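You operate a simulated robot arm through the tools that you are given. There is no shell and no other tool.

Carry out the task below with a simulated two-armed robot. There is one attempt and no reset: what you move stays moved.

JOB
Unlock the press plate, brush the crumbs off it, slide it back in and lock it.
Fine: use the white brush and put it back; the plate goes all the way in. Set down upright: white brush. What is to be rubbed or washed off counts as gone when no trace of it is left.

Only the result counts: the job must be done as asked and must still hold three seconds after the hand-in. Knocking over, shifting, dropping, spilling or breaking anything else fails it.

ROBOT AND FRAMES
Two 7-joint arms with fingered hands on one trunk that stands fixed in place. Base frame: the origin is at the foot of the trunk, x ahead of it, y to its left, z up; the work surface is at about z = 830. Units: mm, rad, N and s.
The left shoulder is at [68, 185, 1164], the right one opposite. With the tool pointing down near the work surface each hand reaches from about 100 to 840 mm from the base axis, measured 20 degrees to its own side. Payload 4 kg a hand.
The tool frame of a hand sits at the grasp point between the pads (the TCP): z along the fingers, y along the line on which they close. The tips reach 26 mm beyond it. The gripper opens to 132 mm; its body begins 73 mm behind the TCP. The gripper is a hand of 3 fingers: y runs from the thumb to the fingers, the wrist lies at [0, 0, -224] in the tool frame, and closing takes about 1.5 s.
Orientation is told as [roll, pitch, yaw] about the base's x, y, z axes, in that order, counted from this pose: with the fingers straight down and closing along the base's y, the tool's x points along the base's -x, its y along +y and its z along -z.

CONTROLS
- The arms move only by the tool jog_arm. It takes "left_increments", "right_increments" or both (then of equal length, played together; a hand with none holds still); each is a list of rows, each a list of 7 numbers: the shift along the base's x, y, z in m, then the turn, a rotation vector about the base's x, y, z in rad, then the gripper command, from -1 (shut) to 1 (fully open), values between in proportion. In form: [[dx, dy, dz, wx, wy, wz, claw], ...]. A call has 1 to 20 rows; each row shifts and turns the commanded pose from where the row before left it. Rows are played at 5 a second. More than 50 mm and 0.15 rad between two rows, or a gripper value outside its range, and nothing of the call is played. Where a pose cannot be reached the arm comes as near as it can. A force on the tool above 60 N (or 10 N above the force at the start of the call, whichever is more), or a blocked arm, ends the call early, and 0.2 s more pass. Each finger travels about 72 mm/s and halts on what it meets, pressing with about 34 N; the grip force reading is that of the motor and also rises with nothing between the fingers. The clock runs only during rows and for 0.2 s after the last one: add rows that do not move to give the fingers time. The reply holds the time, the measured pose of the TCP, the force on the tool along the base axes, the opening and the grip force, in the units named above and with some noise, with the torque about the TCP (base axes, N m) and any sound that the robot's microphone picked up.
- Cameras (640 x 400 px; columns grow to the right, rows downward): "scene" is now at [176.9, 22.5, 1411]; the picture's right is [0.33, -0.94, -0.06], its down [-0.49, -0.12, -0.86] and it looks along [0.80, 0.32, -0.51] (base axes); focal length 313 px, centre (320, 200). "left" rides on the left gripper at [-62, 3, -92] in its tool frame; the picture's right is [-0.05, -1.00, 0.00], its down [0.83, -0.04, -0.56] and it looks along [0.55, -0.03, 0.83] (tool axes); focal length 230 px, centre (320, 200). "right" rides on the right gripper at [62, 3, -92] in its tool frame; the picture's right is [-0.05, 1.00, 0.00], its down [-0.83, -0.04, -0.55] and it looks along [-0.55, -0.03, 0.83] (tool axes); focal length 230 px, centre (320, 200). There is no depth. A picture from a camera that has moved, and an enlarged one, comes with that camera's place and axes in the base frame and with its lens. The place of the scene camera against the robot may be out by one fixed shift of up to 18 mm in any direction.
- snapshot(camera): a new picture of that camera. No time passes.
- raise_lower(by): moves the trunk up (or, below 0, down) by that many mm; the arms and the scene camera ride with it, the base frame stays. It gives what a move gives, with no picture.
- preshape(shape, hand): the hand has 3 fingers and takes this shape, open, in about a second: jaw (thumb against the fingers, like two jaws); tri (thumb and two fingers); tip (a fingertip pinch); poke (one finger out to press); point (the index stretched); flat (the hand flat); cup (the hand cupped); fist (a fist). The gripper value then closes the fingers along that shape, each until it touches; the sizes above hold for jaw. It gives what a move gives, with no picture.
- pan_tilt(pan, tilt): turns the head with the scene camera to pan (to the left, within 1.501 rad either way) and tilt (down, from -0.506 to 1.204), counted from straight ahead of the robot (the tilt from the chest, where the trunk bows). It gives what a move gives.
- inspect(camera, box): a new picture of the part [left, top, right, bottom] of that camera's present view, enlarged. No time passes.
- job_done(): hands the job in; it is judged then, once.

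Places have to be worked out from the pictures, the camera data and where the tool is seen. Open the grippers and draw the arms clear of the work before you hand the job in, unless the task says otherwise.

The tools are called after "Request:" as name(argument=value, ...) on one line, values as JSON. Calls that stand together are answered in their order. jog_arm: Moves the arms, as the interface text tells. Its arguments: {"type":"object","properties":{"left_increments":{"type":"array"},"right_increments":{"type":"array"}},"required":[]} The other tools are called the same way: raise_lower (by) moves the trunk up or down; preshape (shape, hand) gives the hand a shape; pan_tilt (pan, tilt) turns the head that bears the scene camera; snapshot (camera) takes a picture; inspect (camera, box) takes an enlarged picture of a part of a camera's view; job_done () hands the job in.

At the start:

```text
time_s: 0.0
left_tool_pos: [482.6, 475.6, 1260.3]
left_ee_rot: [0.0, 0.0, -0.001]
left_ft_force: [0.4, -0.3, 0.1]
left_moment: [-0.01, -0.03, -0.01]
left_grip_width: 131.9
left_gripper_force: 0.1
left_shape: jaw
right_tool_pos: [595.2, -61.7, 1235.0]
right_ee_rot: [0.0, 0.0, -0.002]
right_ft_force: [0.1, -0.4, 0.1]
right_moment: [0.0, 0.02, -0.03]
right_grip_width: 131.9
right_gripper_force: 0.0
right_shape: jaw
trunk travel left (down, up): [-200.0, 262.0]
head pan, tilt (commanded): [0.347, 0.365]
```

scene: 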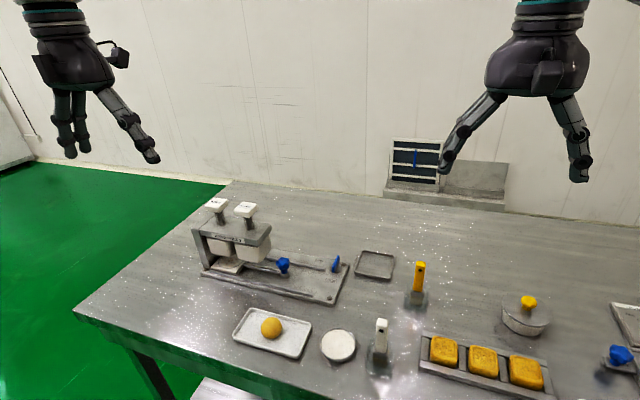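
right: 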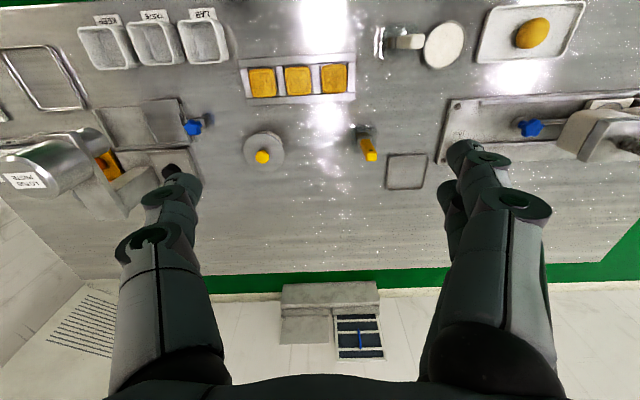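
left: 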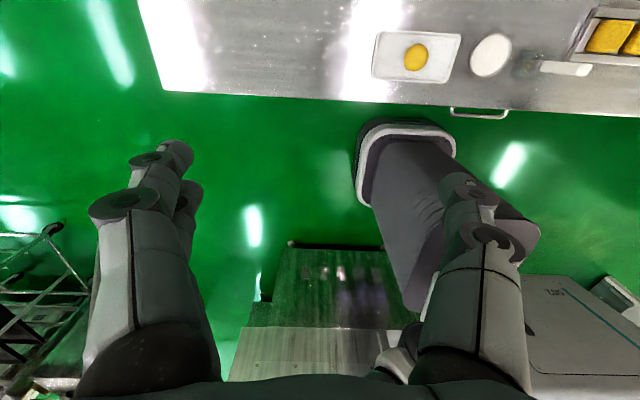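

I start by looking closer at the scene to identify the press plate, the lock, the brushes and labels.

Request:
inspect(camera="scene", box=[180, 180, 400, 320])

Request:
inspect(camera="scene", box=[340, 240, 640, 400])

Request:
inspect(camera="right", box=[0, 0, 320, 220])

Request:
inspect(camera="right", box=[340, 0, 640, 220])

```text
2.86 times, centred on (290, 250) of scene
camera zoom: at [176.9, 22.5, 1411.0], right [0.33, -0.94, -0.06], down [-0.49, -0.12, -0.86], along [0.8, 0.32, -0.51], focal length 895 px, centre (406, 57)
```

zoom: 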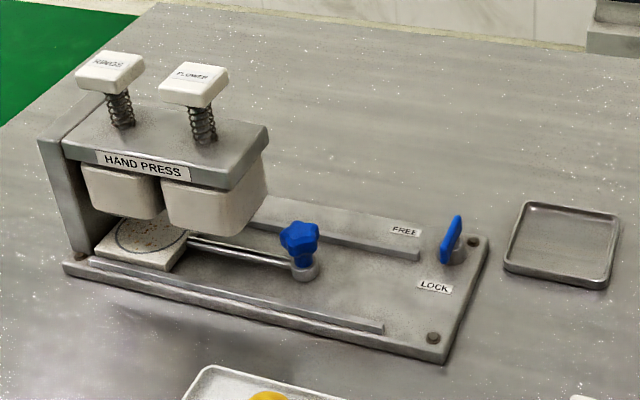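

```text
2.13 times, centred on (490, 320) of scene
camera zoom: at [176.9, 22.5, 1411.0], right [0.33, -0.94, -0.06], down [-0.49, -0.12, -0.86], along [0.8, 0.32, -0.51], focal length 668 px, centre (-43, -56)
```

zoom: 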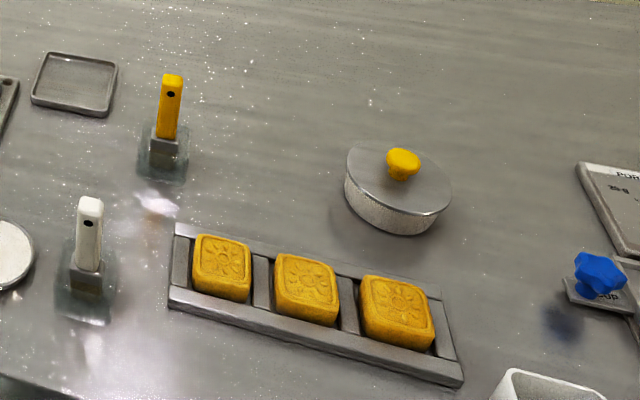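

```text
1.82 times, centred on (160, 110) of right
camera zoom: at [534.2, -56.2, 1327.2], right [0.05, 1.0, 0.0], down [0.83, -0.04, 0.55], along [0.55, -0.03, -0.83], focal length 418 px, centre (611, 364)
```

zoom: 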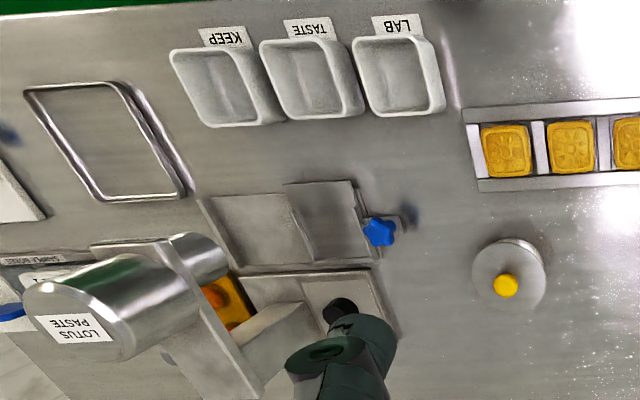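

```text
1.82 times, centred on (490, 110) of right
camera zoom: at [534.2, -56.2, 1327.2], right [0.05, 1.0, 0.0], down [0.83, -0.04, 0.55], along [0.55, -0.03, -0.83], focal length 418 px, centre (11, 364)
```

zoom: 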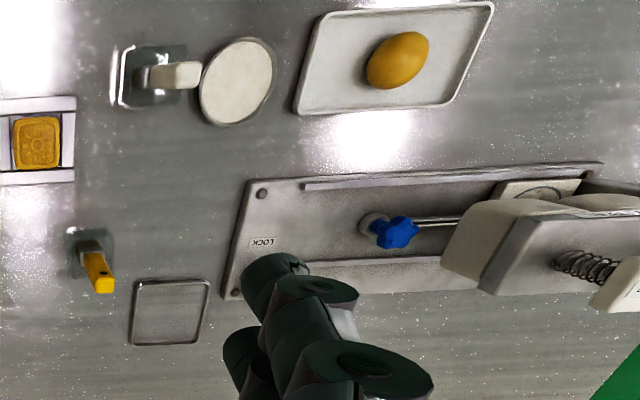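

Inspect zooms look genuinely sharp, so I zoom tighter on the lever, the plate with crumbs, the knob and the white brush.

Request:
inspect(camera="scene", box=[300, 240, 364, 280])

Request:
inspect(camera="scene", box=[195, 240, 299, 305])

Request:
inspect(camera="scene", box=[348, 305, 428, 395])

Request:
inspect(camera="right", box=[350, 0, 480, 80])

```text
10.00 times, centred on (332, 260) of scene
camera zoom: at [176.9, 22.5, 1411.0], right [0.33, -0.94, -0.06], down [-0.49, -0.12, -0.86], along [0.8, 0.32, -0.51], focal length 3131 px, centre (200, -400)
```

zoom: 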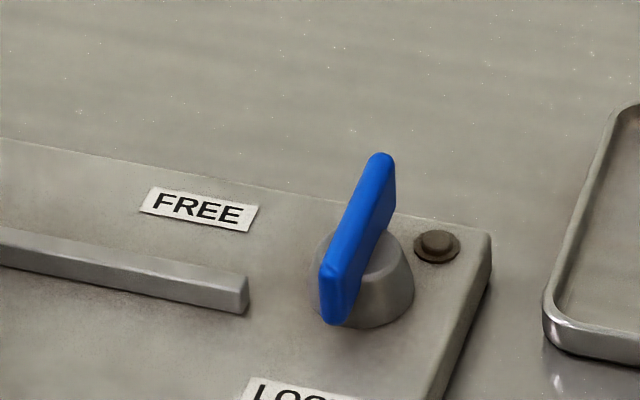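

```text
6.15 times, centred on (247, 272) of scene
camera zoom: at [176.9, 22.5, 1411.0], right [0.33, -0.94, -0.06], down [-0.49, -0.12, -0.86], along [0.8, 0.32, -0.51], focal length 1927 px, centre (769, -246)
```

zoom: 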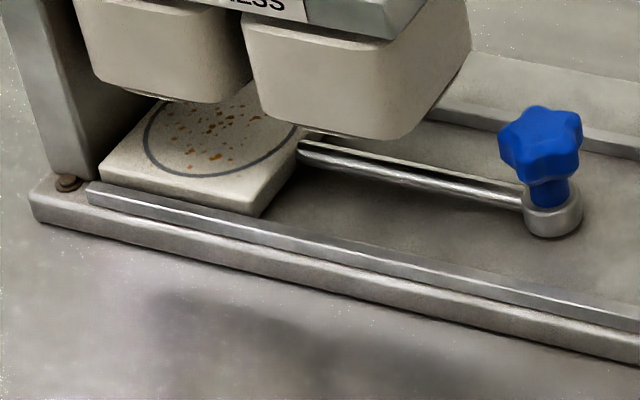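

```text
4.44 times, centred on (388, 350) of scene
camera zoom: at [176.9, 22.5, 1411.0], right [0.33, -0.94, -0.06], down [-0.49, -0.12, -0.86], along [0.8, 0.32, -0.51], focal length 1392 px, centre (18, -467)
```

zoom: 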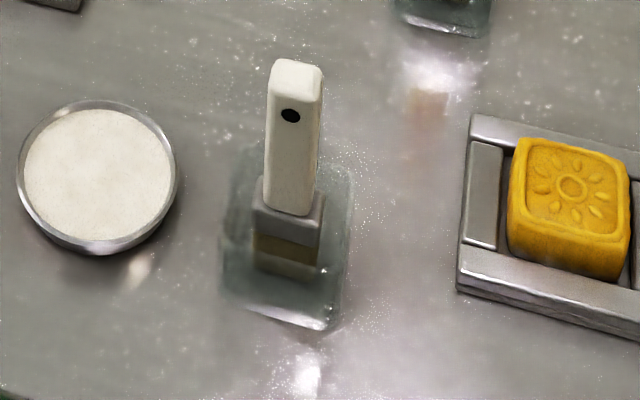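

```text
4.92 times, centred on (415, 40) of right
camera zoom: at [534.2, -56.2, 1327.2], right [0.05, 1.0, 0.0], down [0.83, -0.04, 0.55], along [0.55, -0.03, -0.83], focal length 1133 px, centre (-148, 988)
```

zoom: 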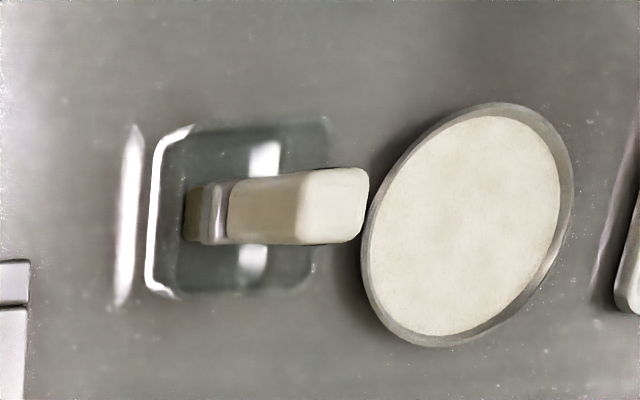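

The press base runs along y (x≈642–780, y≈193–569); the lock wing is at about (749, 219), the star knob at about (706, 348), and the white brush stands in a glass tray near (533, 65). I bring the right hand over for a closer look with its camera.

Request:
jog_arm(right_increments=[[-0.006, 0.036, -0.026, 0, 0, 0, 1], [-0.006, 0.036, -0.026, 0, 0, 0, 1], [-0.006, 0.036, -0.026, 0, 0, 0, 1], [-0.006, 0.036, -0.026, 0, 0, 0, 1], [-0.006, 0.036, -0.026, 0, 0, 0, 1], [-0.006, 0.036, -0.026, 0, 0, 0, 1], [0, 0, 0, 0, 0, 0, 1], [0, 0, 0, 0, 0, 0, 1]])

Request:
snapshot(camera="right")

Request:
snapshot(camera="scene")

```text
time_s: 1.8
left_tool_pos: [482.0, 475.8, 1259.2]
left_ee_rot: [0.0, 0.001, 0.001]
left_ft_force: [-0.5, 0.5, -0.3]
left_moment: [0.02, 0.01, -0.03]
left_grip_width: 132.2
left_gripper_force: 0.1
left_shape: jaw
right_tool_pos: [558.7, 155.4, 1078.4]
right_ee_rot: [-0.001, 0.0, -0.001]
right_ft_force: [0.0, -0.1, 0.1]
right_moment: [-0.02, 0.03, 0.01]
right_grip_width: 131.8
right_gripper_force: 0.1
right_shape: jaw
trunk travel left (down, up): [-200.0, 262.0]
head pan, tilt (commanded): [0.347, 0.365]
```

```text
taken
camera right: at [497.6, 159.9, 1170.1], right [0.05, 1.0, 0.0], down [0.83, -0.04, 0.55], along [0.55, -0.03, -0.83], focal length 230 px, centre (320, 200)
```

right: 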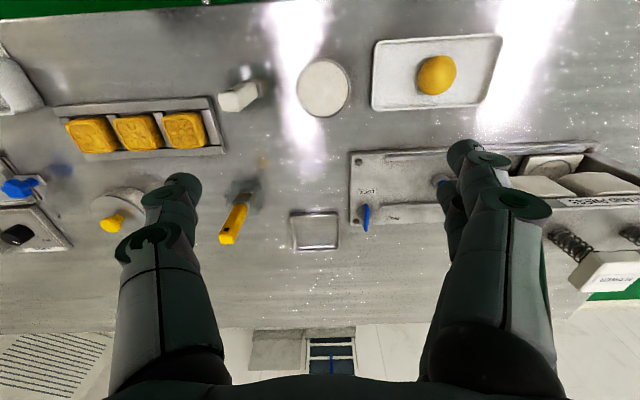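

```text
taken
camera scene: at [176.8, 22.8, 1411.0], right [0.33, -0.94, -0.06], down [-0.49, -0.12, -0.86], along [0.8, 0.32, -0.51], focal length 313 px, centre (320, 200)
```

scene: 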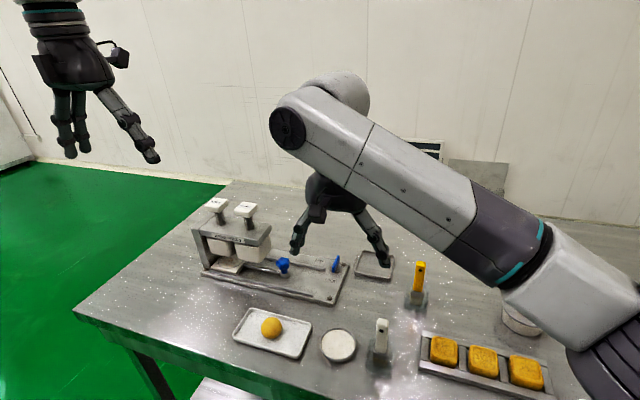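

Request:
inspect(camera="right", box=[336, 140, 464, 230])

Request:
inspect(camera="right", box=[200, 50, 360, 150])

Request:
inspect(camera="right", box=[480, 130, 640, 230])

```text
4.44 times, centred on (400, 185) of right
camera zoom: at [497.6, 159.9, 1170.1], right [0.05, 1.0, 0.0], down [0.83, -0.04, 0.55], along [0.55, -0.03, -0.83], focal length 1022 px, centre (-36, 267)
```

zoom: 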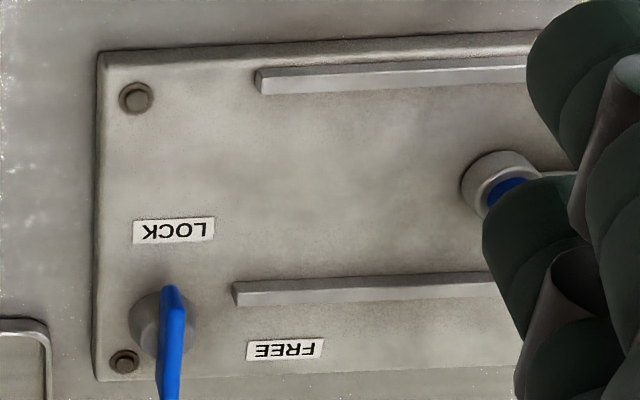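

```text
4.00 times, centred on (280, 100) of right
camera zoom: at [497.6, 159.9, 1170.1], right [0.05, 1.0, 0.0], down [0.83, -0.04, 0.55], along [0.55, -0.03, -0.83], focal length 920 px, centre (480, 600)
```

zoom: 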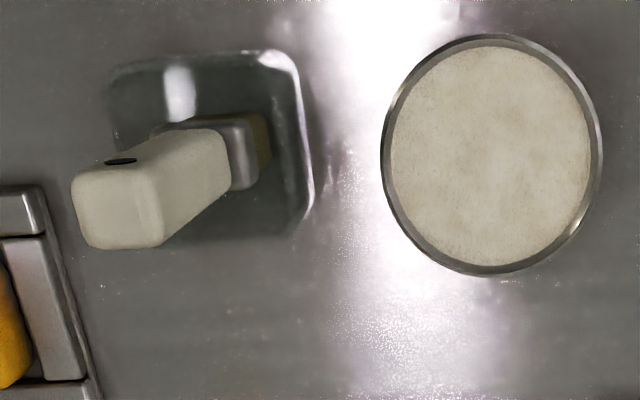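

```text
4.00 times, centred on (560, 180) of right
camera zoom: at [497.6, 159.9, 1170.1], right [0.05, 1.0, 0.0], down [0.83, -0.04, 0.55], along [0.55, -0.03, -0.83], focal length 920 px, centre (-640, 280)
```

zoom: 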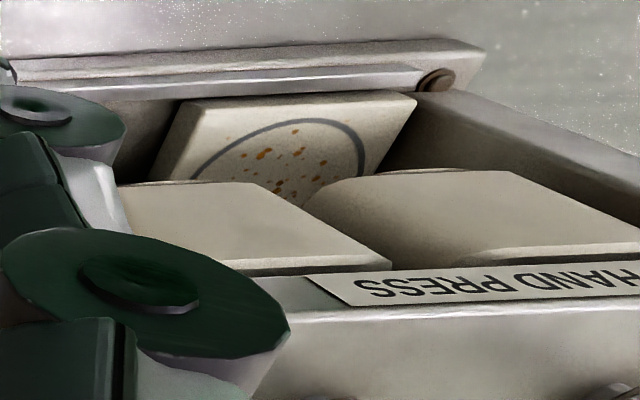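

The labels read LOCK toward −x from the wing and FREE toward +y, with the wing lying along x (locked), pivot near (739, 224). I move the right hand above it, half-open, to verify through the hand camera (the grasp point projects to the image centre).

Request:
jog_arm(right_increments=[[0.0353, 0.0137, -0.0237, 0, 0, 0, 0.2], [0.0353, 0.0137, -0.0237, 0, 0, 0, 0.2], [0.0353, 0.0137, -0.0237, 0, 0, 0, 0.2], [0.0353, 0.0137, -0.0237, 0, 0, 0, 0.2], [0.0353, 0.0137, -0.0237, 0, 0, 0, 0.2], [0, 0, 0, 0, 0, 0, 0.2], [0, 0, 0, 0, 0, 0, 0.2]])

Request:
snapshot(camera="right")

Request:
inspect(camera="scene", box=[260, 180, 420, 300])

```text
time_s: 3.4
left_tool_pos: [482.5, 474.7, 1259.4]
left_ee_rot: [0.001, -0.001, 0.0]
left_ft_force: [0.1, 0.0, 0.2]
left_moment: [0.0, 0.04, 0.02]
left_grip_width: 131.8
left_gripper_force: 0.1
left_shape: jaw
right_tool_pos: [651.8, 161.3, 982.4]
right_ee_rot: [0.0, -0.002, -0.003]
right_ft_force: [-0.2, -0.3, 0.1]
right_moment: [0.0, 0.01, 0.01]
right_grip_width: 79.6
right_gripper_force: 0.1
right_shape: jaw
right hand out of reach, approached as far as the arm can: row 2, 3, 4, 5
trunk travel left (down, up): [-200.0, 262.0]
head pan, tilt (commanded): [0.347, 0.365]
```

```text
taken
camera right: at [590.8, 164.5, 1074.8], right [0.05, 1.0, 0.0], down [0.83, -0.04, 0.55], along [0.55, -0.03, -0.83], focal length 230 px, centre (320, 200)
```

right: 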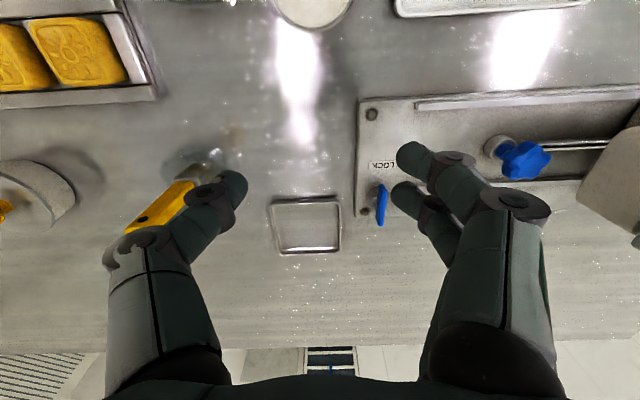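

```text
3.33 times, centred on (340, 240) of scene
camera zoom: at [177.2, 22.5, 1410.9], right [0.33, -0.94, -0.06], down [-0.49, -0.12, -0.86], along [0.8, 0.32, -0.51], focal length 1044 px, centre (253, 67)
```

zoom: 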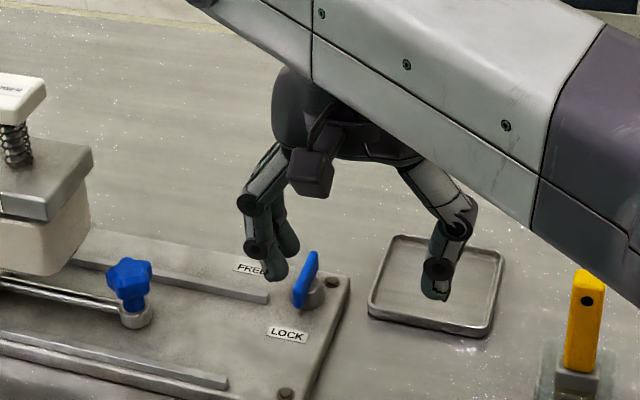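

The right arm cannot reach the lever, but the left one can (left shoulder is closer), so I will use the left hand. First I use this closer right-camera view to measure the lever and knob.

Request:
inspect(camera="right", box=[350, 90, 430, 240])

Request:
inspect(camera="right", box=[470, 80, 640, 200])

```text
2.67 times, centred on (390, 165) of right
camera zoom: at [590.8, 164.5, 1074.8], right [0.05, 1.0, 0.0], down [0.83, -0.04, 0.55], along [0.55, -0.03, -0.83], focal length 614 px, centre (133, 293)
```

zoom: 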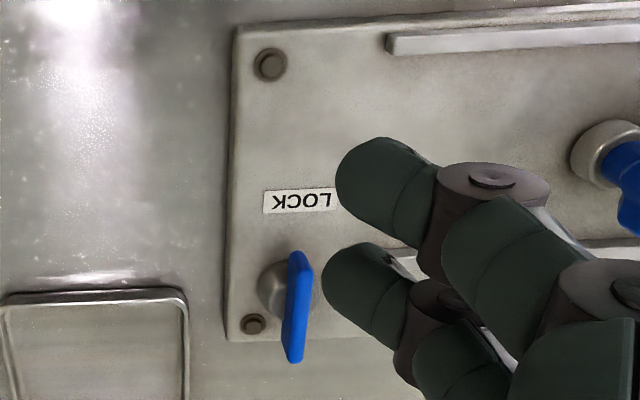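

```text
3.33 times, centred on (555, 140) of right
camera zoom: at [590.8, 164.5, 1074.8], right [0.05, 1.0, 0.0], down [0.83, -0.04, 0.55], along [0.55, -0.03, -0.83], focal length 767 px, centre (-463, 400)
```

zoom: 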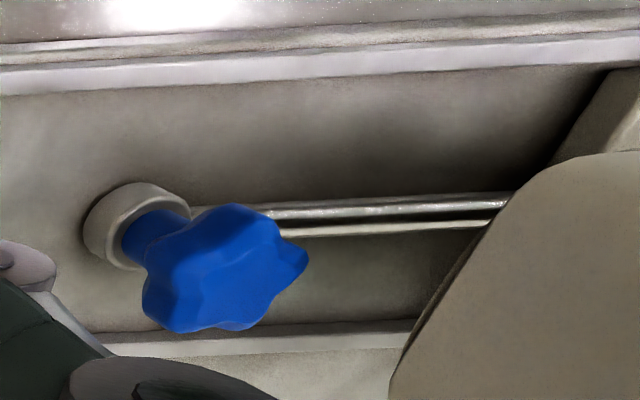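

Measured now: wing spans x≈718–759 at y≈223.5, z≈858–876 (pivot ≈ (740, 222)); star knob centre ≈ (683, 341, 887). I retract the right hand out of the way.

Request:
jog_arm(right_increments=[[-0.025, -0.04, 0.015, 0, 0, 0, 0.2], [-0.025, -0.04, 0.015, 0, 0, 0, 0.2], [-0.025, -0.04, 0.015, 0, 0, 0, 0.2], [-0.025, -0.04, 0.015, 0, 0, 0, 0.2], [-0.025, -0.04, 0.015, 0, 0, 0, 0.2], [-0.025, -0.04, 0.015, 0, 0, 0, 0.2], [-0.025, -0.04, 0.015, 0, 0, 0, 0.2], [-0.025, -0.04, 0.015, 0, 0, 0, 0.2], [0, 0, 0, 0, 0, 0, 0.2]])

```text
time_s: 5.4
left_tool_pos: [483.3, 476.5, 1258.9]
left_ee_rot: [0.001, -0.001, -0.001]
left_ft_force: [0.2, 0.3, 0.3]
left_moment: [-0.03, 0.0, -0.01]
left_grip_width: 132.0
left_gripper_force: 0.0
left_shape: jaw
right_tool_pos: [450.1, -159.6, 1102.5]
right_ee_rot: [-0.002, 0.001, -0.002]
right_ft_force: [-0.5, 0.9, 0.3]
right_moment: [-0.03, 0.01, 0.01]
right_grip_width: 79.6
right_gripper_force: 0.0
right_shape: jaw
trunk travel left (down, up): [-200.0, 262.0]
head pan, tilt (commanded): [0.347, 0.365]
```

The right hand is clear. Now I bring the left hand over the wing at height about 965, half open, fingers straddling it in y.

Request:
jog_arm(left_increments=[[0.01, -0.042, -0.018, 0, 0, 0, 0.0], [0.01, -0.042, -0.018, 0, 0, 0, 0.0], [0.01, -0.042, -0.018, 0, 0, 0, 0.0], [0.01, -0.042, -0.018, 0, 0, 0, 0.0], [0.01, -0.042, -0.018, 0, 0, 0, 0.0], [0.01, -0.042, -0.018, 0, 0, 0, 0.0], [0.033, 0, -0.031, 0, 0, 0, 0.0], [0.033, 0, -0.031, 0, 0, 0, 0.0], [0.033, 0, -0.031, 0, 0, 0, 0.0], [0.033, 0, -0.031, 0, 0, 0, 0.0], [0.033, 0, -0.031, 0, 0, 0, 0.0], [0.033, 0, -0.031, 0, 0, 0, 0.0], [0, 0, 0, 0, 0, 0, 0.0], [0, 0, 0, 0, 0, 0, 0.0]])

Request:
snapshot(camera="left")

Request:
inspect(camera="scene", box=[250, 160, 410, 300])

Request:
snapshot(camera="right")

```text
time_s: 8.4
left_tool_pos: [703.1, 243.5, 968.3]
left_ee_rot: [-0.001, 0.001, -0.001]
left_ft_force: [0.6, 0.1, 0.2]
left_moment: [0.01, -0.03, 0.0]
left_grip_width: 66.5
left_gripper_force: 0.2
left_shape: jaw
left hand out of reach, approached as far as the arm can: row 11, 12
right_tool_pos: [450.2, -160.0, 1103.6]
right_ee_rot: [0.002, -0.001, -0.002]
right_ft_force: [-0.8, 0.7, 0.5]
right_moment: [-0.04, -0.02, 0.02]
right_grip_width: 79.5
right_gripper_force: 0.0
right_shape: jaw
trunk travel left (down, up): [-200.0, 262.0]
head pan, tilt (commanded): [0.347, 0.365]
```

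```text
taken
camera left: at [766.0, 248.7, 1061.3], right [0.05, -1.0, 0.0], down [-0.83, -0.04, 0.55], along [-0.55, -0.03, -0.83], focal length 230 px, centre (320, 200)
```

left: 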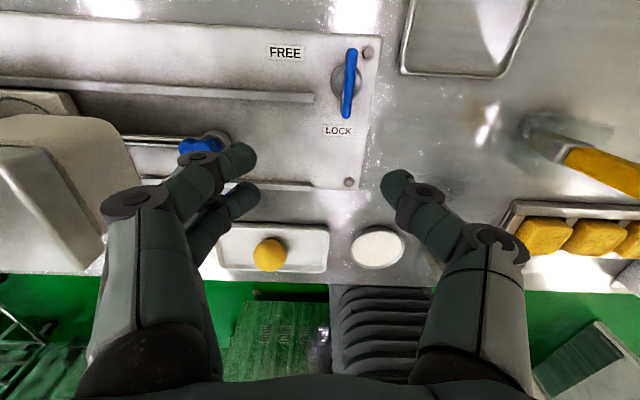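

```text
2.86 times, centred on (330, 230) of scene
camera zoom: at [176.8, 22.5, 1411.0], right [0.33, -0.94, -0.06], down [-0.49, -0.12, -0.86], along [0.8, 0.32, -0.51], focal length 895 px, centre (291, 114)
```

zoom: 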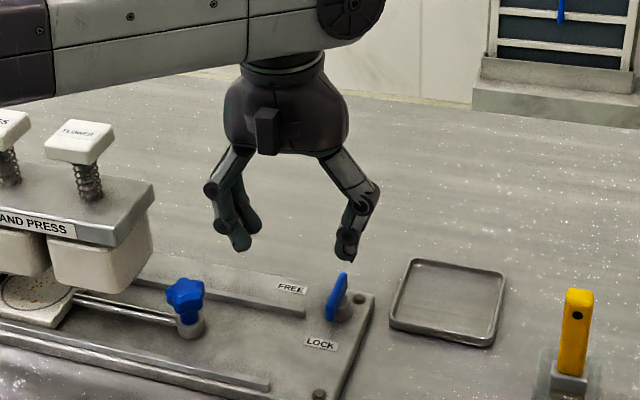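

```text
taken
camera right: at [389.1, -156.3, 1194.8], right [0.05, 1.0, 0.0], down [0.83, -0.04, 0.56], along [0.55, -0.03, -0.83], focal length 230 px, centre (320, 200)
```

right: 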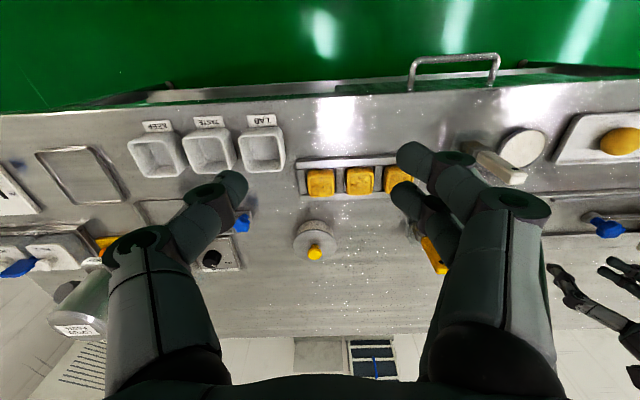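

The left hand stopped at (703, 243), short of the wing; I am high and perhaps in a poor arm posture. I test whether going lower gives more reach, keeping the tips above the wing.

Request:
jog_arm(left_increments=[[0, 0, -0.025, 0, 0, 0, 0.0], [0, 0, -0.025, 0, 0, 0, 0.0], [0.015, -0.008, 0, 0, 0, 0, 0.0], [0.015, -0.008, 0, 0, 0, 0, 0.0], [0, 0, 0, 0, 0, 0, 0.0]])

```text
time_s: 9.6
left_tool_pos: [697.1, 246.6, 921.2]
left_ee_rot: [0.0, -0.001, 0.001]
left_ft_force: [0.7, -0.3, 0.4]
left_moment: [-0.03, -0.02, -0.01]
left_grip_width: 66.7
left_gripper_force: 0.0
left_shape: jaw
left hand out of reach, approached as far as the arm can: row 2, 3, 4
right_tool_pos: [449.9, -160.9, 1103.5]
right_ee_rot: [0.0, 0.0, -0.002]
right_ft_force: [-0.8, 0.6, 0.1]
right_moment: [0.0, 0.0, -0.02]
right_grip_width: 79.7
right_gripper_force: 0.0
right_shape: jaw
trunk travel left (down, up): [-200.0, 262.0]
head pan, tilt (commanded): [0.347, 0.365]
```

Reach shrinks going lower, so the wrist posture (yaw) is likely the limit, not distance. I back off slightly and test the reach at a different yaw (turning −1.2 rad).

Request:
jog_arm(left_increments=[[-0.02, 0, 0.025, 0, 0, 0, 0.0], [-0.02, 0, 0.025, 0, 0, 0, 0.0], [0, 0, 0, 0, 0, -0.15, 0.0], [0, 0, 0, 0, 0, -0.15, 0.0], [0, 0, 0, 0, 0, -0.15, 0.0], [0, 0, 0, 0, 0, -0.15, 0.0], [0, 0, 0, 0, 0, -0.15, 0.0], [0, 0, 0, 0, 0, -0.15, 0.0], [0, 0, 0, 0, 0, -0.15, 0.0], [0, 0, 0, 0, 0, -0.15, 0.0], [0.02, -0.005, 0, 0, 0, 0, 0.0], [0.02, -0.005, 0, 0, 0, 0, 0.0], [0.02, -0.005, 0, 0, 0, 0, 0.0], [0.02, -0.005, 0, 0, 0, 0, 0.0], [0, 0, 0, 0, 0, 0, 0.0]])

Request:
snapshot(camera="scene")

```text
time_s: 12.8
left_tool_pos: [702.7, 242.4, 973.4]
left_ee_rot: [0.001, -0.003, -1.2]
left_ft_force: [-0.2, 0.1, 1.1]
left_moment: [-0.02, 0.02, 0.01]
left_grip_width: 66.5
left_gripper_force: 0.0
left_shape: jaw
left hand out of reach, approached as far as the arm can: row 13, 14
right_tool_pos: [449.2, -160.8, 1103.3]
right_ee_rot: [-0.001, -0.002, -0.002]
right_ft_force: [-0.3, 0.5, 0.2]
right_moment: [-0.02, 0.02, 0.03]
right_grip_width: 79.5
right_gripper_force: 0.1
right_shape: jaw
trunk travel left (down, up): [-200.0, 262.0]
head pan, tilt (commanded): [0.347, 0.365]
```

```text
taken
camera scene: at [177.0, 22.4, 1410.9], right [0.33, -0.94, -0.06], down [-0.49, -0.12, -0.86], along [0.8, 0.32, -0.51], focal length 313 px, centre (320, 200)
```

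scene: 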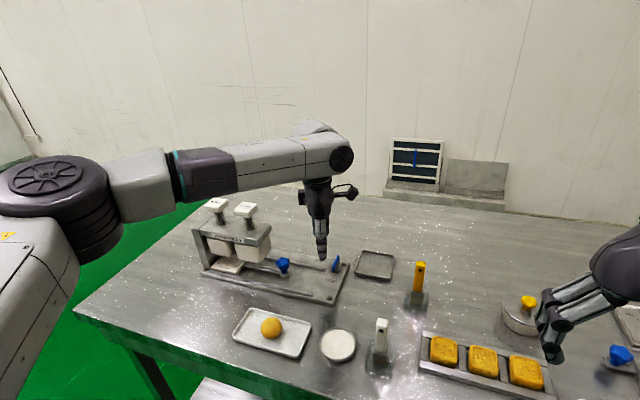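

Yaw does not change the reach, so the posture relative to the shoulder height matters. I test with the trunk raised by 120 mm, then go back down with the hand while extending.

Request:
raise_lower(by=120)

Request:
jog_arm(left_increments=[[0, 0, -0.04, 0, 0, 0, 0.0], [0, 0, -0.04, 0, 0, 0, 0.0], [0, 0, -0.04, 0, 0, 0, 0.0], [0.015, -0.008, 0, 0, 0, 0, 0.0], [0.015, -0.008, 0, 0, 0, 0, 0.0], [0.01, -0.005, 0, 0, 0, 0, 0.0], [0, 0, 0, 0, 0, 0, 0.0]])

```text
time_s: 14.3
left_tool_pos: [681.4, 242.2, 1177.1]
left_ee_rot: [0.111, -0.045, -1.2]
left_ft_force: [0.0, 0.4, -0.1]
left_moment: [-0.03, 0.01, -0.02]
left_grip_width: 66.4
left_gripper_force: 0.1
left_shape: jaw
right_tool_pos: [453.3, -160.0, 1221.8]
right_ee_rot: [0.001, 0.003, -0.002]
right_ft_force: [0.9, -0.2, 0.1]
right_moment: [-0.02, -0.02, 0.02]
right_grip_width: 79.4
right_gripper_force: 0.0
right_shape: jaw
trunk travel left (down, up): [-320.0, 142.0]
head pan, tilt (commanded): [0.347, 0.365]
```

```text
time_s: 15.9
left_tool_pos: [670.4, 247.5, 1063.5]
left_ee_rot: [0.114, -0.047, -1.201]
left_ft_force: [-0.2, 0.1, 0.5]
left_moment: [0.01, 0.01, -0.01]
left_grip_width: 66.4
left_gripper_force: 0.1
left_shape: jaw
left hand out of reach, approached as far as the arm can: row 2, 3, 4, 5, 6
right_tool_pos: [451.1, -159.4, 1222.5]
right_ee_rot: [-0.002, 0.0, -0.002]
right_ft_force: [0.5, 0.5, 0.1]
right_moment: [0.01, 0.01, 0.01]
right_grip_width: 79.8
right_gripper_force: 0.0
right_shape: jaw
trunk travel left (down, up): [-320.0, 142.0]
head pan, tilt (commanded): [0.347, 0.365]
```

Raising made it worse and even tilted the hand, so I check the posture before going on.

Request:
snapshot(camera="scene")

Request:
snapshot(camera="right")

```text
taken
camera scene: at [106.7, 22.3, 1551.2], right [0.34, -0.94, -0.02], down [-0.39, -0.12, -0.91], along [0.86, 0.32, -0.4], focal length 313 px, centre (320, 200)
```

scene: 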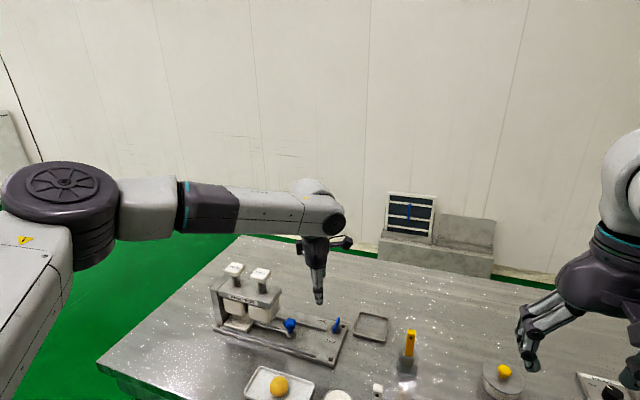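

```text
taken
camera right: at [390.4, -156.0, 1314.5], right [0.05, 1.0, 0.0], down [0.83, -0.04, 0.55], along [0.55, -0.03, -0.83], focal length 230 px, centre (320, 200)
```

right: 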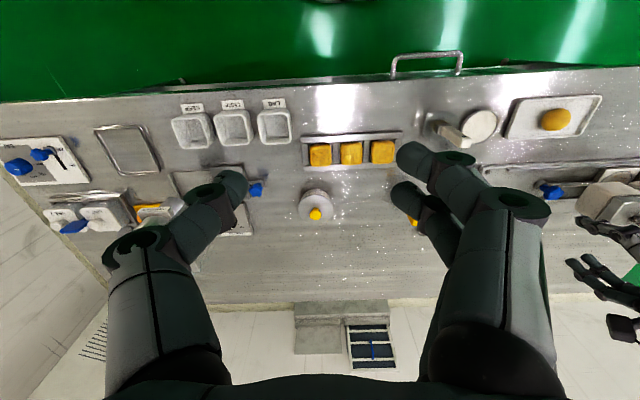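

The trunk actually bows: raising it moved the head (and shoulders) backward by ~70 mm, so lowering will move the shoulders forward and extend the reach. I retract both hands upward first, then lower the trunk in stages.

Request:
jog_arm(left_increments=[[-0.03, 0.01, 0.03, 0, 0, 0, 0.0], [-0.03, 0.01, 0.03, 0, 0, 0, 0.0], [-0.03, 0.01, 0.03, 0, 0, 0, 0.0], [-0.03, 0.01, 0.03, 0, 0, 0, 0.0], [-0.03, 0.01, 0.03, 0, 0, 0, 0.0], [-0.03, 0.01, 0.03, 0, 0, 0, 0.0], [-0.03, 0.01, 0.03, 0, 0, 0, 0.0], [0, 0, 0, 0, 0, 0, 0.0]], right_increments=[[-0.01, -0.01, 0.01, 0, 0, 0, 0.2], [-0.01, -0.01, 0.01, 0, 0, 0, 0.2], [-0.01, -0.01, 0.01, 0, 0, 0, 0.2], [-0.01, -0.01, 0.01, 0, 0, 0, 0.2], [-0.01, -0.01, 0.01, 0, 0, 0, 0.2], [-0.01, -0.01, 0.01, 0, 0, 0, 0.2], [-0.01, -0.01, 0.01, 0, 0, 0, 0.2], [0, 0, 0, 0, 0, 0, 0.2]])

Request:
raise_lower(by=-120)

```text
time_s: 17.7
left_tool_pos: [461.3, 317.2, 1273.1]
left_ee_rot: [0.111, -0.046, -1.201]
left_ft_force: [0.0, 0.2, -0.7]
left_moment: [-0.02, 0.0, -0.03]
left_grip_width: 66.2
left_gripper_force: 0.0
left_shape: jaw
right_tool_pos: [382.9, -230.2, 1292.8]
right_ee_rot: [0.001, 0.0, -0.002]
right_ft_force: [0.1, 0.1, -1.4]
right_moment: [0.03, 0.02, -0.01]
right_grip_width: 79.6
right_gripper_force: 0.1
right_shape: jaw
trunk travel left (down, up): [-320.0, 142.0]
head pan, tilt (commanded): [0.347, 0.365]
```

```text
time_s: 19.2
left_tool_pos: [460.2, 319.3, 1155.4]
left_ee_rot: [0.114, -0.045, -1.201]
left_ft_force: [0.5, 0.2, 0.0]
left_moment: [0.02, -0.02, 0.0]
left_grip_width: 66.5
left_gripper_force: 0.1
left_shape: jaw
right_tool_pos: [380.4, -230.6, 1174.1]
right_ee_rot: [0.0, -0.001, -0.002]
right_ft_force: [0.0, -0.2, 0.2]
right_moment: [0.0, -0.04, 0.02]
right_grip_width: 79.5
right_gripper_force: 0.1
right_shape: jaw
trunk travel left (down, up): [-200.0, 262.0]
head pan, tilt (commanded): [0.347, 0.365]
```

Now I see the hands keep their orientation and just ride vertically. I lower the trunk another 100 mm and check where the camera (and shoulders) went.

Request:
raise_lower(by=-100)

Request:
snapshot(camera="scene")

```text
time_s: 20.5
left_tool_pos: [458.4, 318.1, 1054.6]
left_ee_rot: [0.114, -0.048, -1.202]
left_ft_force: [0.2, -0.3, 0.3]
left_moment: [-0.02, 0.02, 0.02]
left_grip_width: 66.3
left_gripper_force: 0.1
left_shape: jaw
right_tool_pos: [380.3, -230.6, 1072.7]
right_ee_rot: [0.002, -0.002, -0.002]
right_ft_force: [0.2, -0.7, -0.2]
right_moment: [0.01, -0.01, 0.0]
right_grip_width: 79.4
right_gripper_force: 0.1
right_shape: jaw
trunk travel left (down, up): [-100.0, 362.0]
head pan, tilt (commanded): [0.347, 0.365]
```

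```text
taken
camera scene: at [260.5, 22.3, 1271.3], right [0.32, -0.94, -0.11], down [-0.62, -0.12, -0.77], along [0.71, 0.32, -0.62], focal length 313 px, centre (320, 200)
```

scene: 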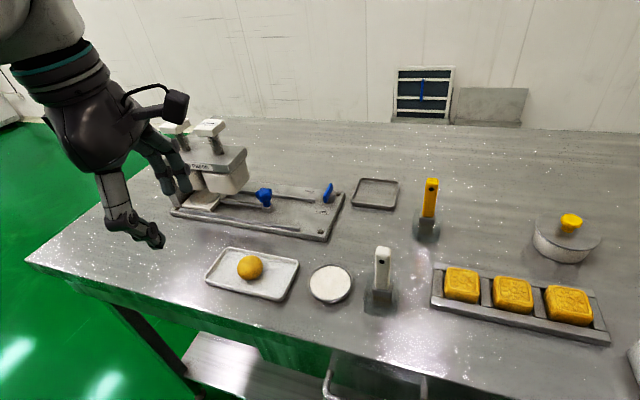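

Shoulders are now clearly further forward. I level the hand (undo the 0.12 rad tilt), turn yaw back to 0 and move above the wing at z≈960.

Request:
jog_arm(left_increments=[[0, 0, 0, 0.003, 0.1236, 0, 0.0], [0.035, -0.012, -0.012, 0, 0, 0.15, 0.0], [0.035, -0.012, -0.012, 0, 0, 0.15, 0.0], [0.035, -0.012, -0.012, 0, 0, 0.15, 0.0], [0.035, -0.012, -0.012, 0, 0, 0.15, 0.0], [0.035, -0.012, -0.012, 0, 0, 0.15, 0.0], [0.035, -0.012, -0.012, 0, 0, 0.15, 0.0], [0.035, -0.012, -0.012, 0, 0, 0.15, 0.0], [0.035, -0.012, -0.012, 0, 0, 0.15, 0.0], [0, 0, 0, 0, 0, 0, 0.0], [0, 0, 0, 0, 0, 0, 0.0]])

Request:
snapshot(camera="left")

Request:
snapshot(camera="scene")

```text
time_s: 22.9
left_tool_pos: [740.9, 234.5, 959.5]
left_ee_rot: [-0.001, 0.002, 0.002]
left_ft_force: [0.1, 0.3, 0.3]
left_moment: [0.02, -0.01, -0.01]
left_grip_width: 66.0
left_gripper_force: 0.0
left_shape: jaw
left hand out of reach, approached as far as the arm can: row 9
right_tool_pos: [381.1, -230.5, 1073.1]
right_ee_rot: [0.0, 0.0, -0.002]
right_ft_force: [-0.3, -0.1, -0.2]
right_moment: [0.01, 0.01, 0.01]
right_grip_width: 79.7
right_gripper_force: 0.1
right_shape: jaw
trunk travel left (down, up): [-100.0, 362.0]
head pan, tilt (commanded): [0.347, 0.365]
```

```text
taken
camera left: at [802.8, 240.6, 1051.1], right [0.05, -1.0, 0.0], down [-0.83, -0.04, 0.56], along [-0.56, -0.03, -0.83], focal length 230 px, centre (320, 200)
```

left: 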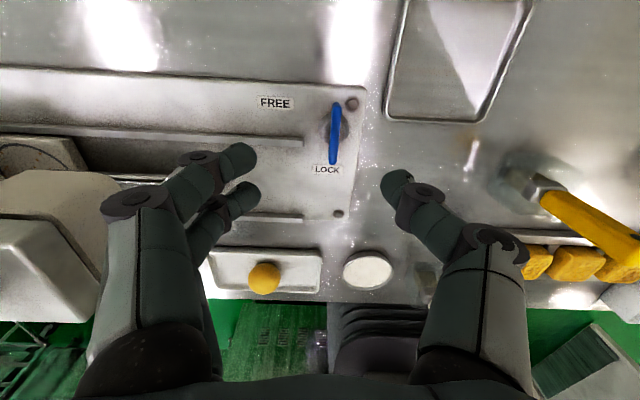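

```text
taken
camera scene: at [262.2, 22.4, 1270.6], right [0.32, -0.94, -0.11], down [-0.62, -0.12, -0.77], along [0.71, 0.32, -0.62], focal length 313 px, centre (320, 200)
```

scene: 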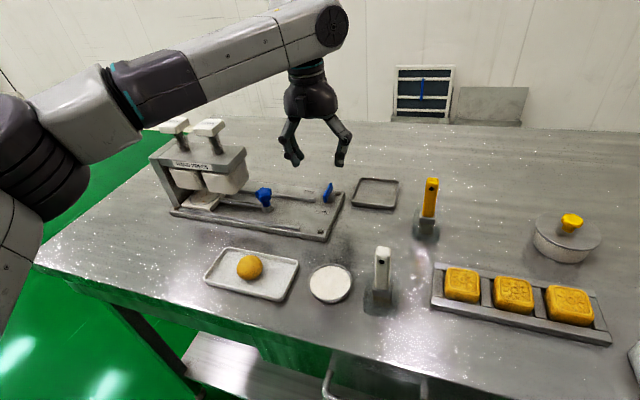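

Nearly there (234 vs 222 in y). I raise the hand slightly and lower the trunk 60 mm more for margin.

Request:
jog_arm(left_increments=[[-0.01, 0, 0.03, 0, 0, 0, 0.0], [0, 0, 0, 0, 0, 0, 0.0]])

Request:
raise_lower(by=-60)

Request:
jog_arm(left_increments=[[0.005, -0.008, 0, 0, 0, 0, 0.0], [0.004, -0.004, 0, 0, 0, 0, 0.0], [0, 0, 0, 0, 0, 0, 0.0], [0, 0, 0, 0, 0, 0, 0.0]])

Request:
snapshot(camera="left")

Request:
snapshot(camera="scene")

```text
time_s: 23.5
left_tool_pos: [732.2, 234.7, 987.0]
left_ee_rot: [-0.002, 0.004, -0.001]
left_ft_force: [0.1, -0.3, -0.4]
left_moment: [-0.02, 0.05, -0.01]
left_grip_width: 66.6
left_gripper_force: 0.0
left_shape: jaw
right_tool_pos: [381.4, -230.8, 1072.7]
right_ee_rot: [0.0, 0.001, -0.001]
right_ft_force: [0.5, 0.5, 0.5]
right_moment: [0.01, -0.02, -0.02]
right_grip_width: 79.4
right_gripper_force: 0.1
right_shape: jaw
trunk travel left (down, up): [-100.0, 362.0]
head pan, tilt (commanded): [0.347, 0.365]
```

```text
time_s: 24.5
left_tool_pos: [728.2, 234.8, 929.5]
left_ee_rot: [-0.002, 0.0, -0.001]
left_ft_force: [-0.6, 0.3, -0.1]
left_moment: [0.0, -0.04, 0.02]
left_grip_width: 66.5
left_gripper_force: 0.0
left_shape: jaw
right_tool_pos: [380.6, -230.7, 1013.9]
right_ee_rot: [0.0, 0.0, -0.001]
right_ft_force: [0.4, 0.3, -0.3]
right_moment: [0.02, -0.01, 0.01]
right_grip_width: 79.4
right_gripper_force: 0.0
right_shape: jaw
trunk travel left (down, up): [-40.0, 422.0]
head pan, tilt (commanded): [0.347, 0.365]
```

```text
time_s: 25.5
left_tool_pos: [738.6, 222.4, 928.5]
left_ee_rot: [-0.001, 0.003, 0.0]
left_ft_force: [0.2, 0.9, 1.2]
left_moment: [0.03, -0.04, -0.01]
left_grip_width: 66.4
left_gripper_force: 0.0
left_shape: jaw
right_tool_pos: [382.6, -230.4, 1012.8]
right_ee_rot: [0.001, -0.001, 0.0]
right_ft_force: [0.3, 0.3, 0.7]
right_moment: [0.0, 0.0, 0.0]
right_grip_width: 79.7
right_gripper_force: 0.0
right_shape: jaw
trunk travel left (down, up): [-40.0, 422.0]
head pan, tilt (commanded): [0.347, 0.365]
```

```text
taken
camera left: at [801.6, 227.5, 1020.7], right [0.05, -1.0, 0.0], down [-0.83, -0.04, 0.56], along [-0.56, -0.03, -0.83], focal length 230 px, centre (320, 200)
```

left: 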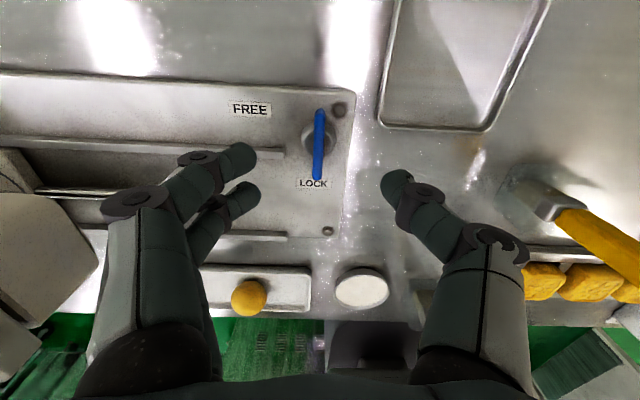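

```text
taken
camera scene: at [320.9, 22.4, 1172.2], right [0.31, -0.94, -0.15], down [-0.71, -0.12, -0.69], along [0.64, 0.32, -0.7], focal length 313 px, centre (320, 200)
```

scene: 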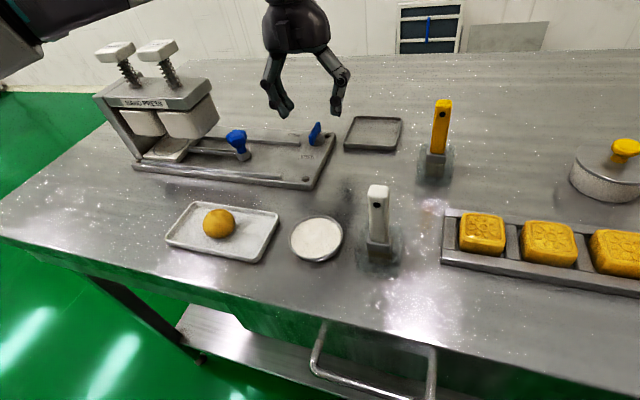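

Now within reach. I zoom the left camera on the wing to refine its position.

Request:
inspect(camera="left", box=[240, 80, 400, 200])

Request:
inspect(camera="scene", box=[260, 90, 360, 160])

```text
3.33 times, centred on (320, 140) of left
camera zoom: at [801.6, 227.5, 1020.7], right [0.05, -1.0, 0.0], down [-0.83, -0.04, 0.56], along [-0.56, -0.03, -0.83], focal length 767 px, centre (320, 400)
```

zoom: 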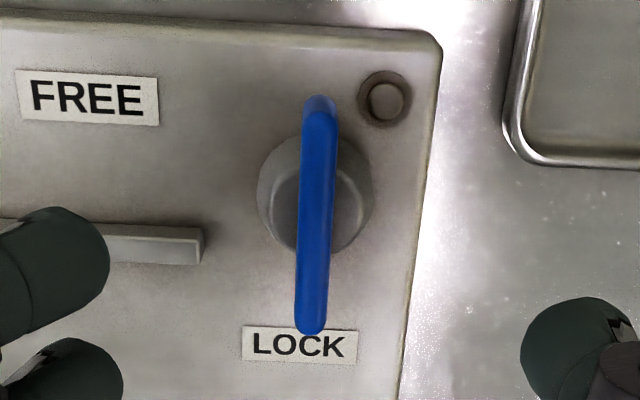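

```text
5.71 times, centred on (310, 125) of scene
camera zoom: at [320.9, 22.4, 1172.2], right [0.31, -0.94, -0.15], down [-0.71, -0.12, -0.69], along [0.64, 0.32, -0.7], focal length 1789 px, centre (377, 629)
```

zoom: 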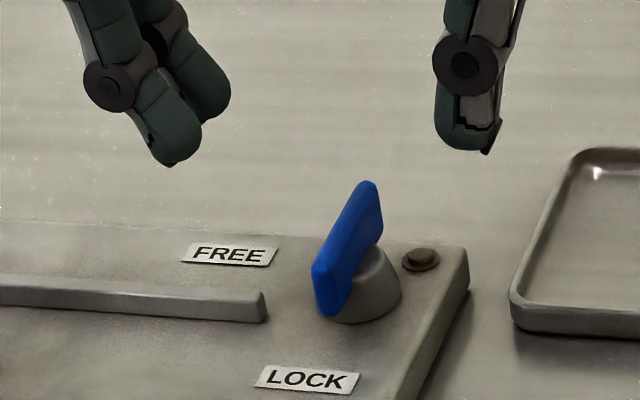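

Pivot refined to about (743, 225), wing top z≈874, hub below it up to ≈857. I centre the hand on it, lower to z≈885 (tips ≈859), and close on the wing.

Request:
jog_arm(left_increments=[[0.0045, 0.0025, -0.015, 0, 0, 0, 0.0], [0, 0, -0.015, 0, 0, 0, 0.0], [0, 0, -0.013, 0, 0, 0, 0.0], [0, 0, 0, 0, 0, 0, 0.0]])

Request:
inspect(camera="scene", box=[260, 90, 360, 160])

Request:
inspect(camera="left", box=[160, 60, 480, 260])

```text
time_s: 26.5
left_tool_pos: [744.1, 224.5, 884.9]
left_ee_rot: [0.0, 0.0, 0.001]
left_ft_force: [-0.1, 0.8, 0.3]
left_moment: [-0.02, 0.02, 0.0]
left_grip_width: 66.3
left_gripper_force: 0.1
left_shape: jaw
right_tool_pos: [381.6, -230.2, 1012.0]
right_ee_rot: [-0.002, -0.001, -0.002]
right_ft_force: [0.2, 0.2, -0.4]
right_moment: [0.04, 0.01, 0.01]
right_grip_width: 79.6
right_gripper_force: 0.1
right_shape: jaw
trunk travel left (down, up): [-40.0, 422.0]
head pan, tilt (commanded): [0.347, 0.365]
```

```text
5.71 times, centred on (310, 125) of scene
camera zoom: at [320.8, 22.3, 1172.3], right [0.31, -0.94, -0.15], down [-0.71, -0.12, -0.69], along [0.64, 0.32, -0.7], focal length 1789 px, centre (377, 629)
```

zoom: 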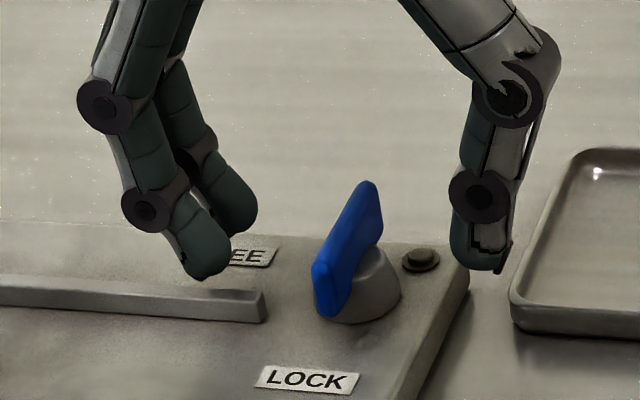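

```text
2.00 times, centred on (320, 160) of left
camera zoom: at [806.2, 229.7, 978.1], right [0.05, -1.0, 0.0], down [-0.83, -0.04, 0.56], along [-0.56, -0.03, -0.83], focal length 460 px, centre (320, 280)
```

zoom: 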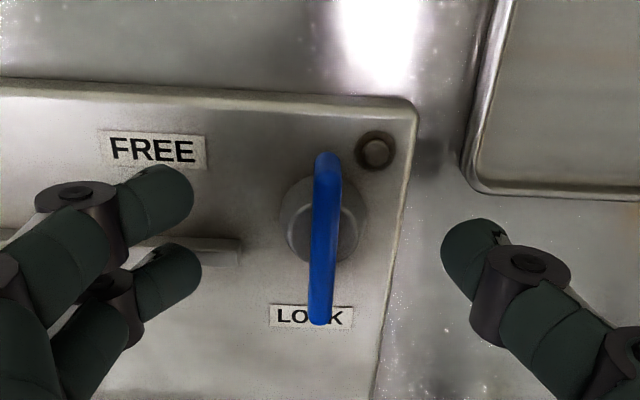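

The wing is centred between thumb and fingers. I close the hand on it.

Request:
jog_arm(left_increments=[[0, 0, 0, 0, 0, 0, -0.9], [0, 0, 0, 0, 0, 0, -0.9], [0, 0, 0, 0, 0, 0, -0.9], [0, 0, 0, 0, 0, 0, -0.9], [0, 0, 0, 0, 0, 0, -0.9], [0, 0, 0, 0, 0, 0, -0.9], [0, 0, 0, 0, 0, 0, -0.9]])

Request:
inspect(camera="scene", box=[260, 90, 360, 160])

Request:
inspect(camera="left", box=[160, 60, 480, 260])

```text
time_s: 28.1
left_tool_pos: [743.5, 224.6, 886.4]
left_ee_rot: [-0.002, -0.001, 0.0]
left_ft_force: [2.1, 1.5, 5.8]
left_moment: [-0.01, -0.03, 0.06]
left_grip_width: 7.2
left_gripper_force: 34.0
left_shape: jaw
right_tool_pos: [381.7, -230.3, 1012.6]
right_ee_rot: [-0.001, 0.001, -0.001]
right_ft_force: [-0.3, -0.1, -0.8]
right_moment: [-0.02, -0.01, -0.01]
right_grip_width: 79.7
right_gripper_force: 0.0
right_shape: jaw
trunk travel left (down, up): [-40.0, 422.0]
head pan, tilt (commanded): [0.347, 0.365]
```

```text
5.71 times, centred on (310, 125) of scene
camera zoom: at [320.5, 22.3, 1172.4], right [0.31, -0.94, -0.15], down [-0.71, -0.12, -0.69], along [0.64, 0.32, -0.7], focal length 1789 px, centre (377, 629)
```

zoom: 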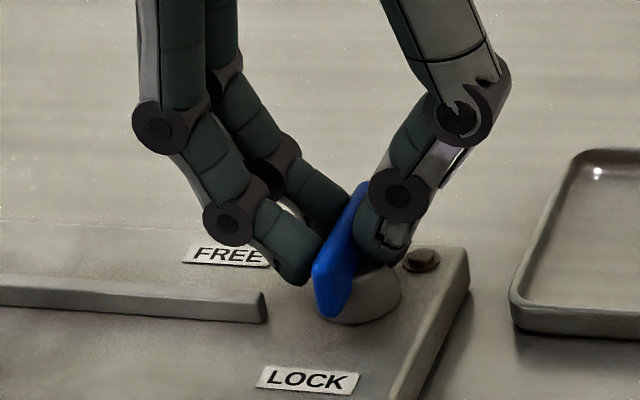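

```text
2.00 times, centred on (320, 160) of left
camera zoom: at [806.1, 229.8, 978.9], right [0.05, -1.0, 0.0], down [-0.83, -0.04, 0.56], along [-0.56, -0.03, -0.83], focal length 460 px, centre (320, 280)
```

zoom: 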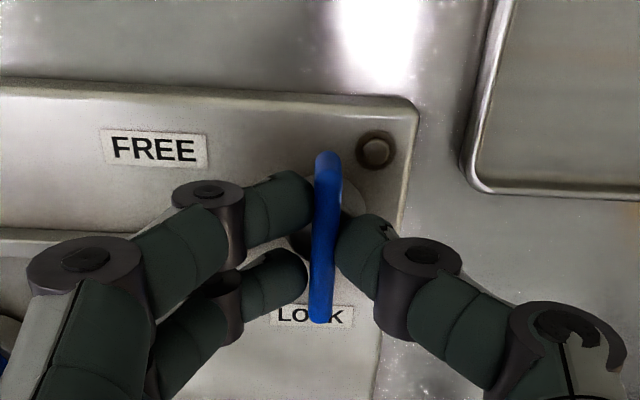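

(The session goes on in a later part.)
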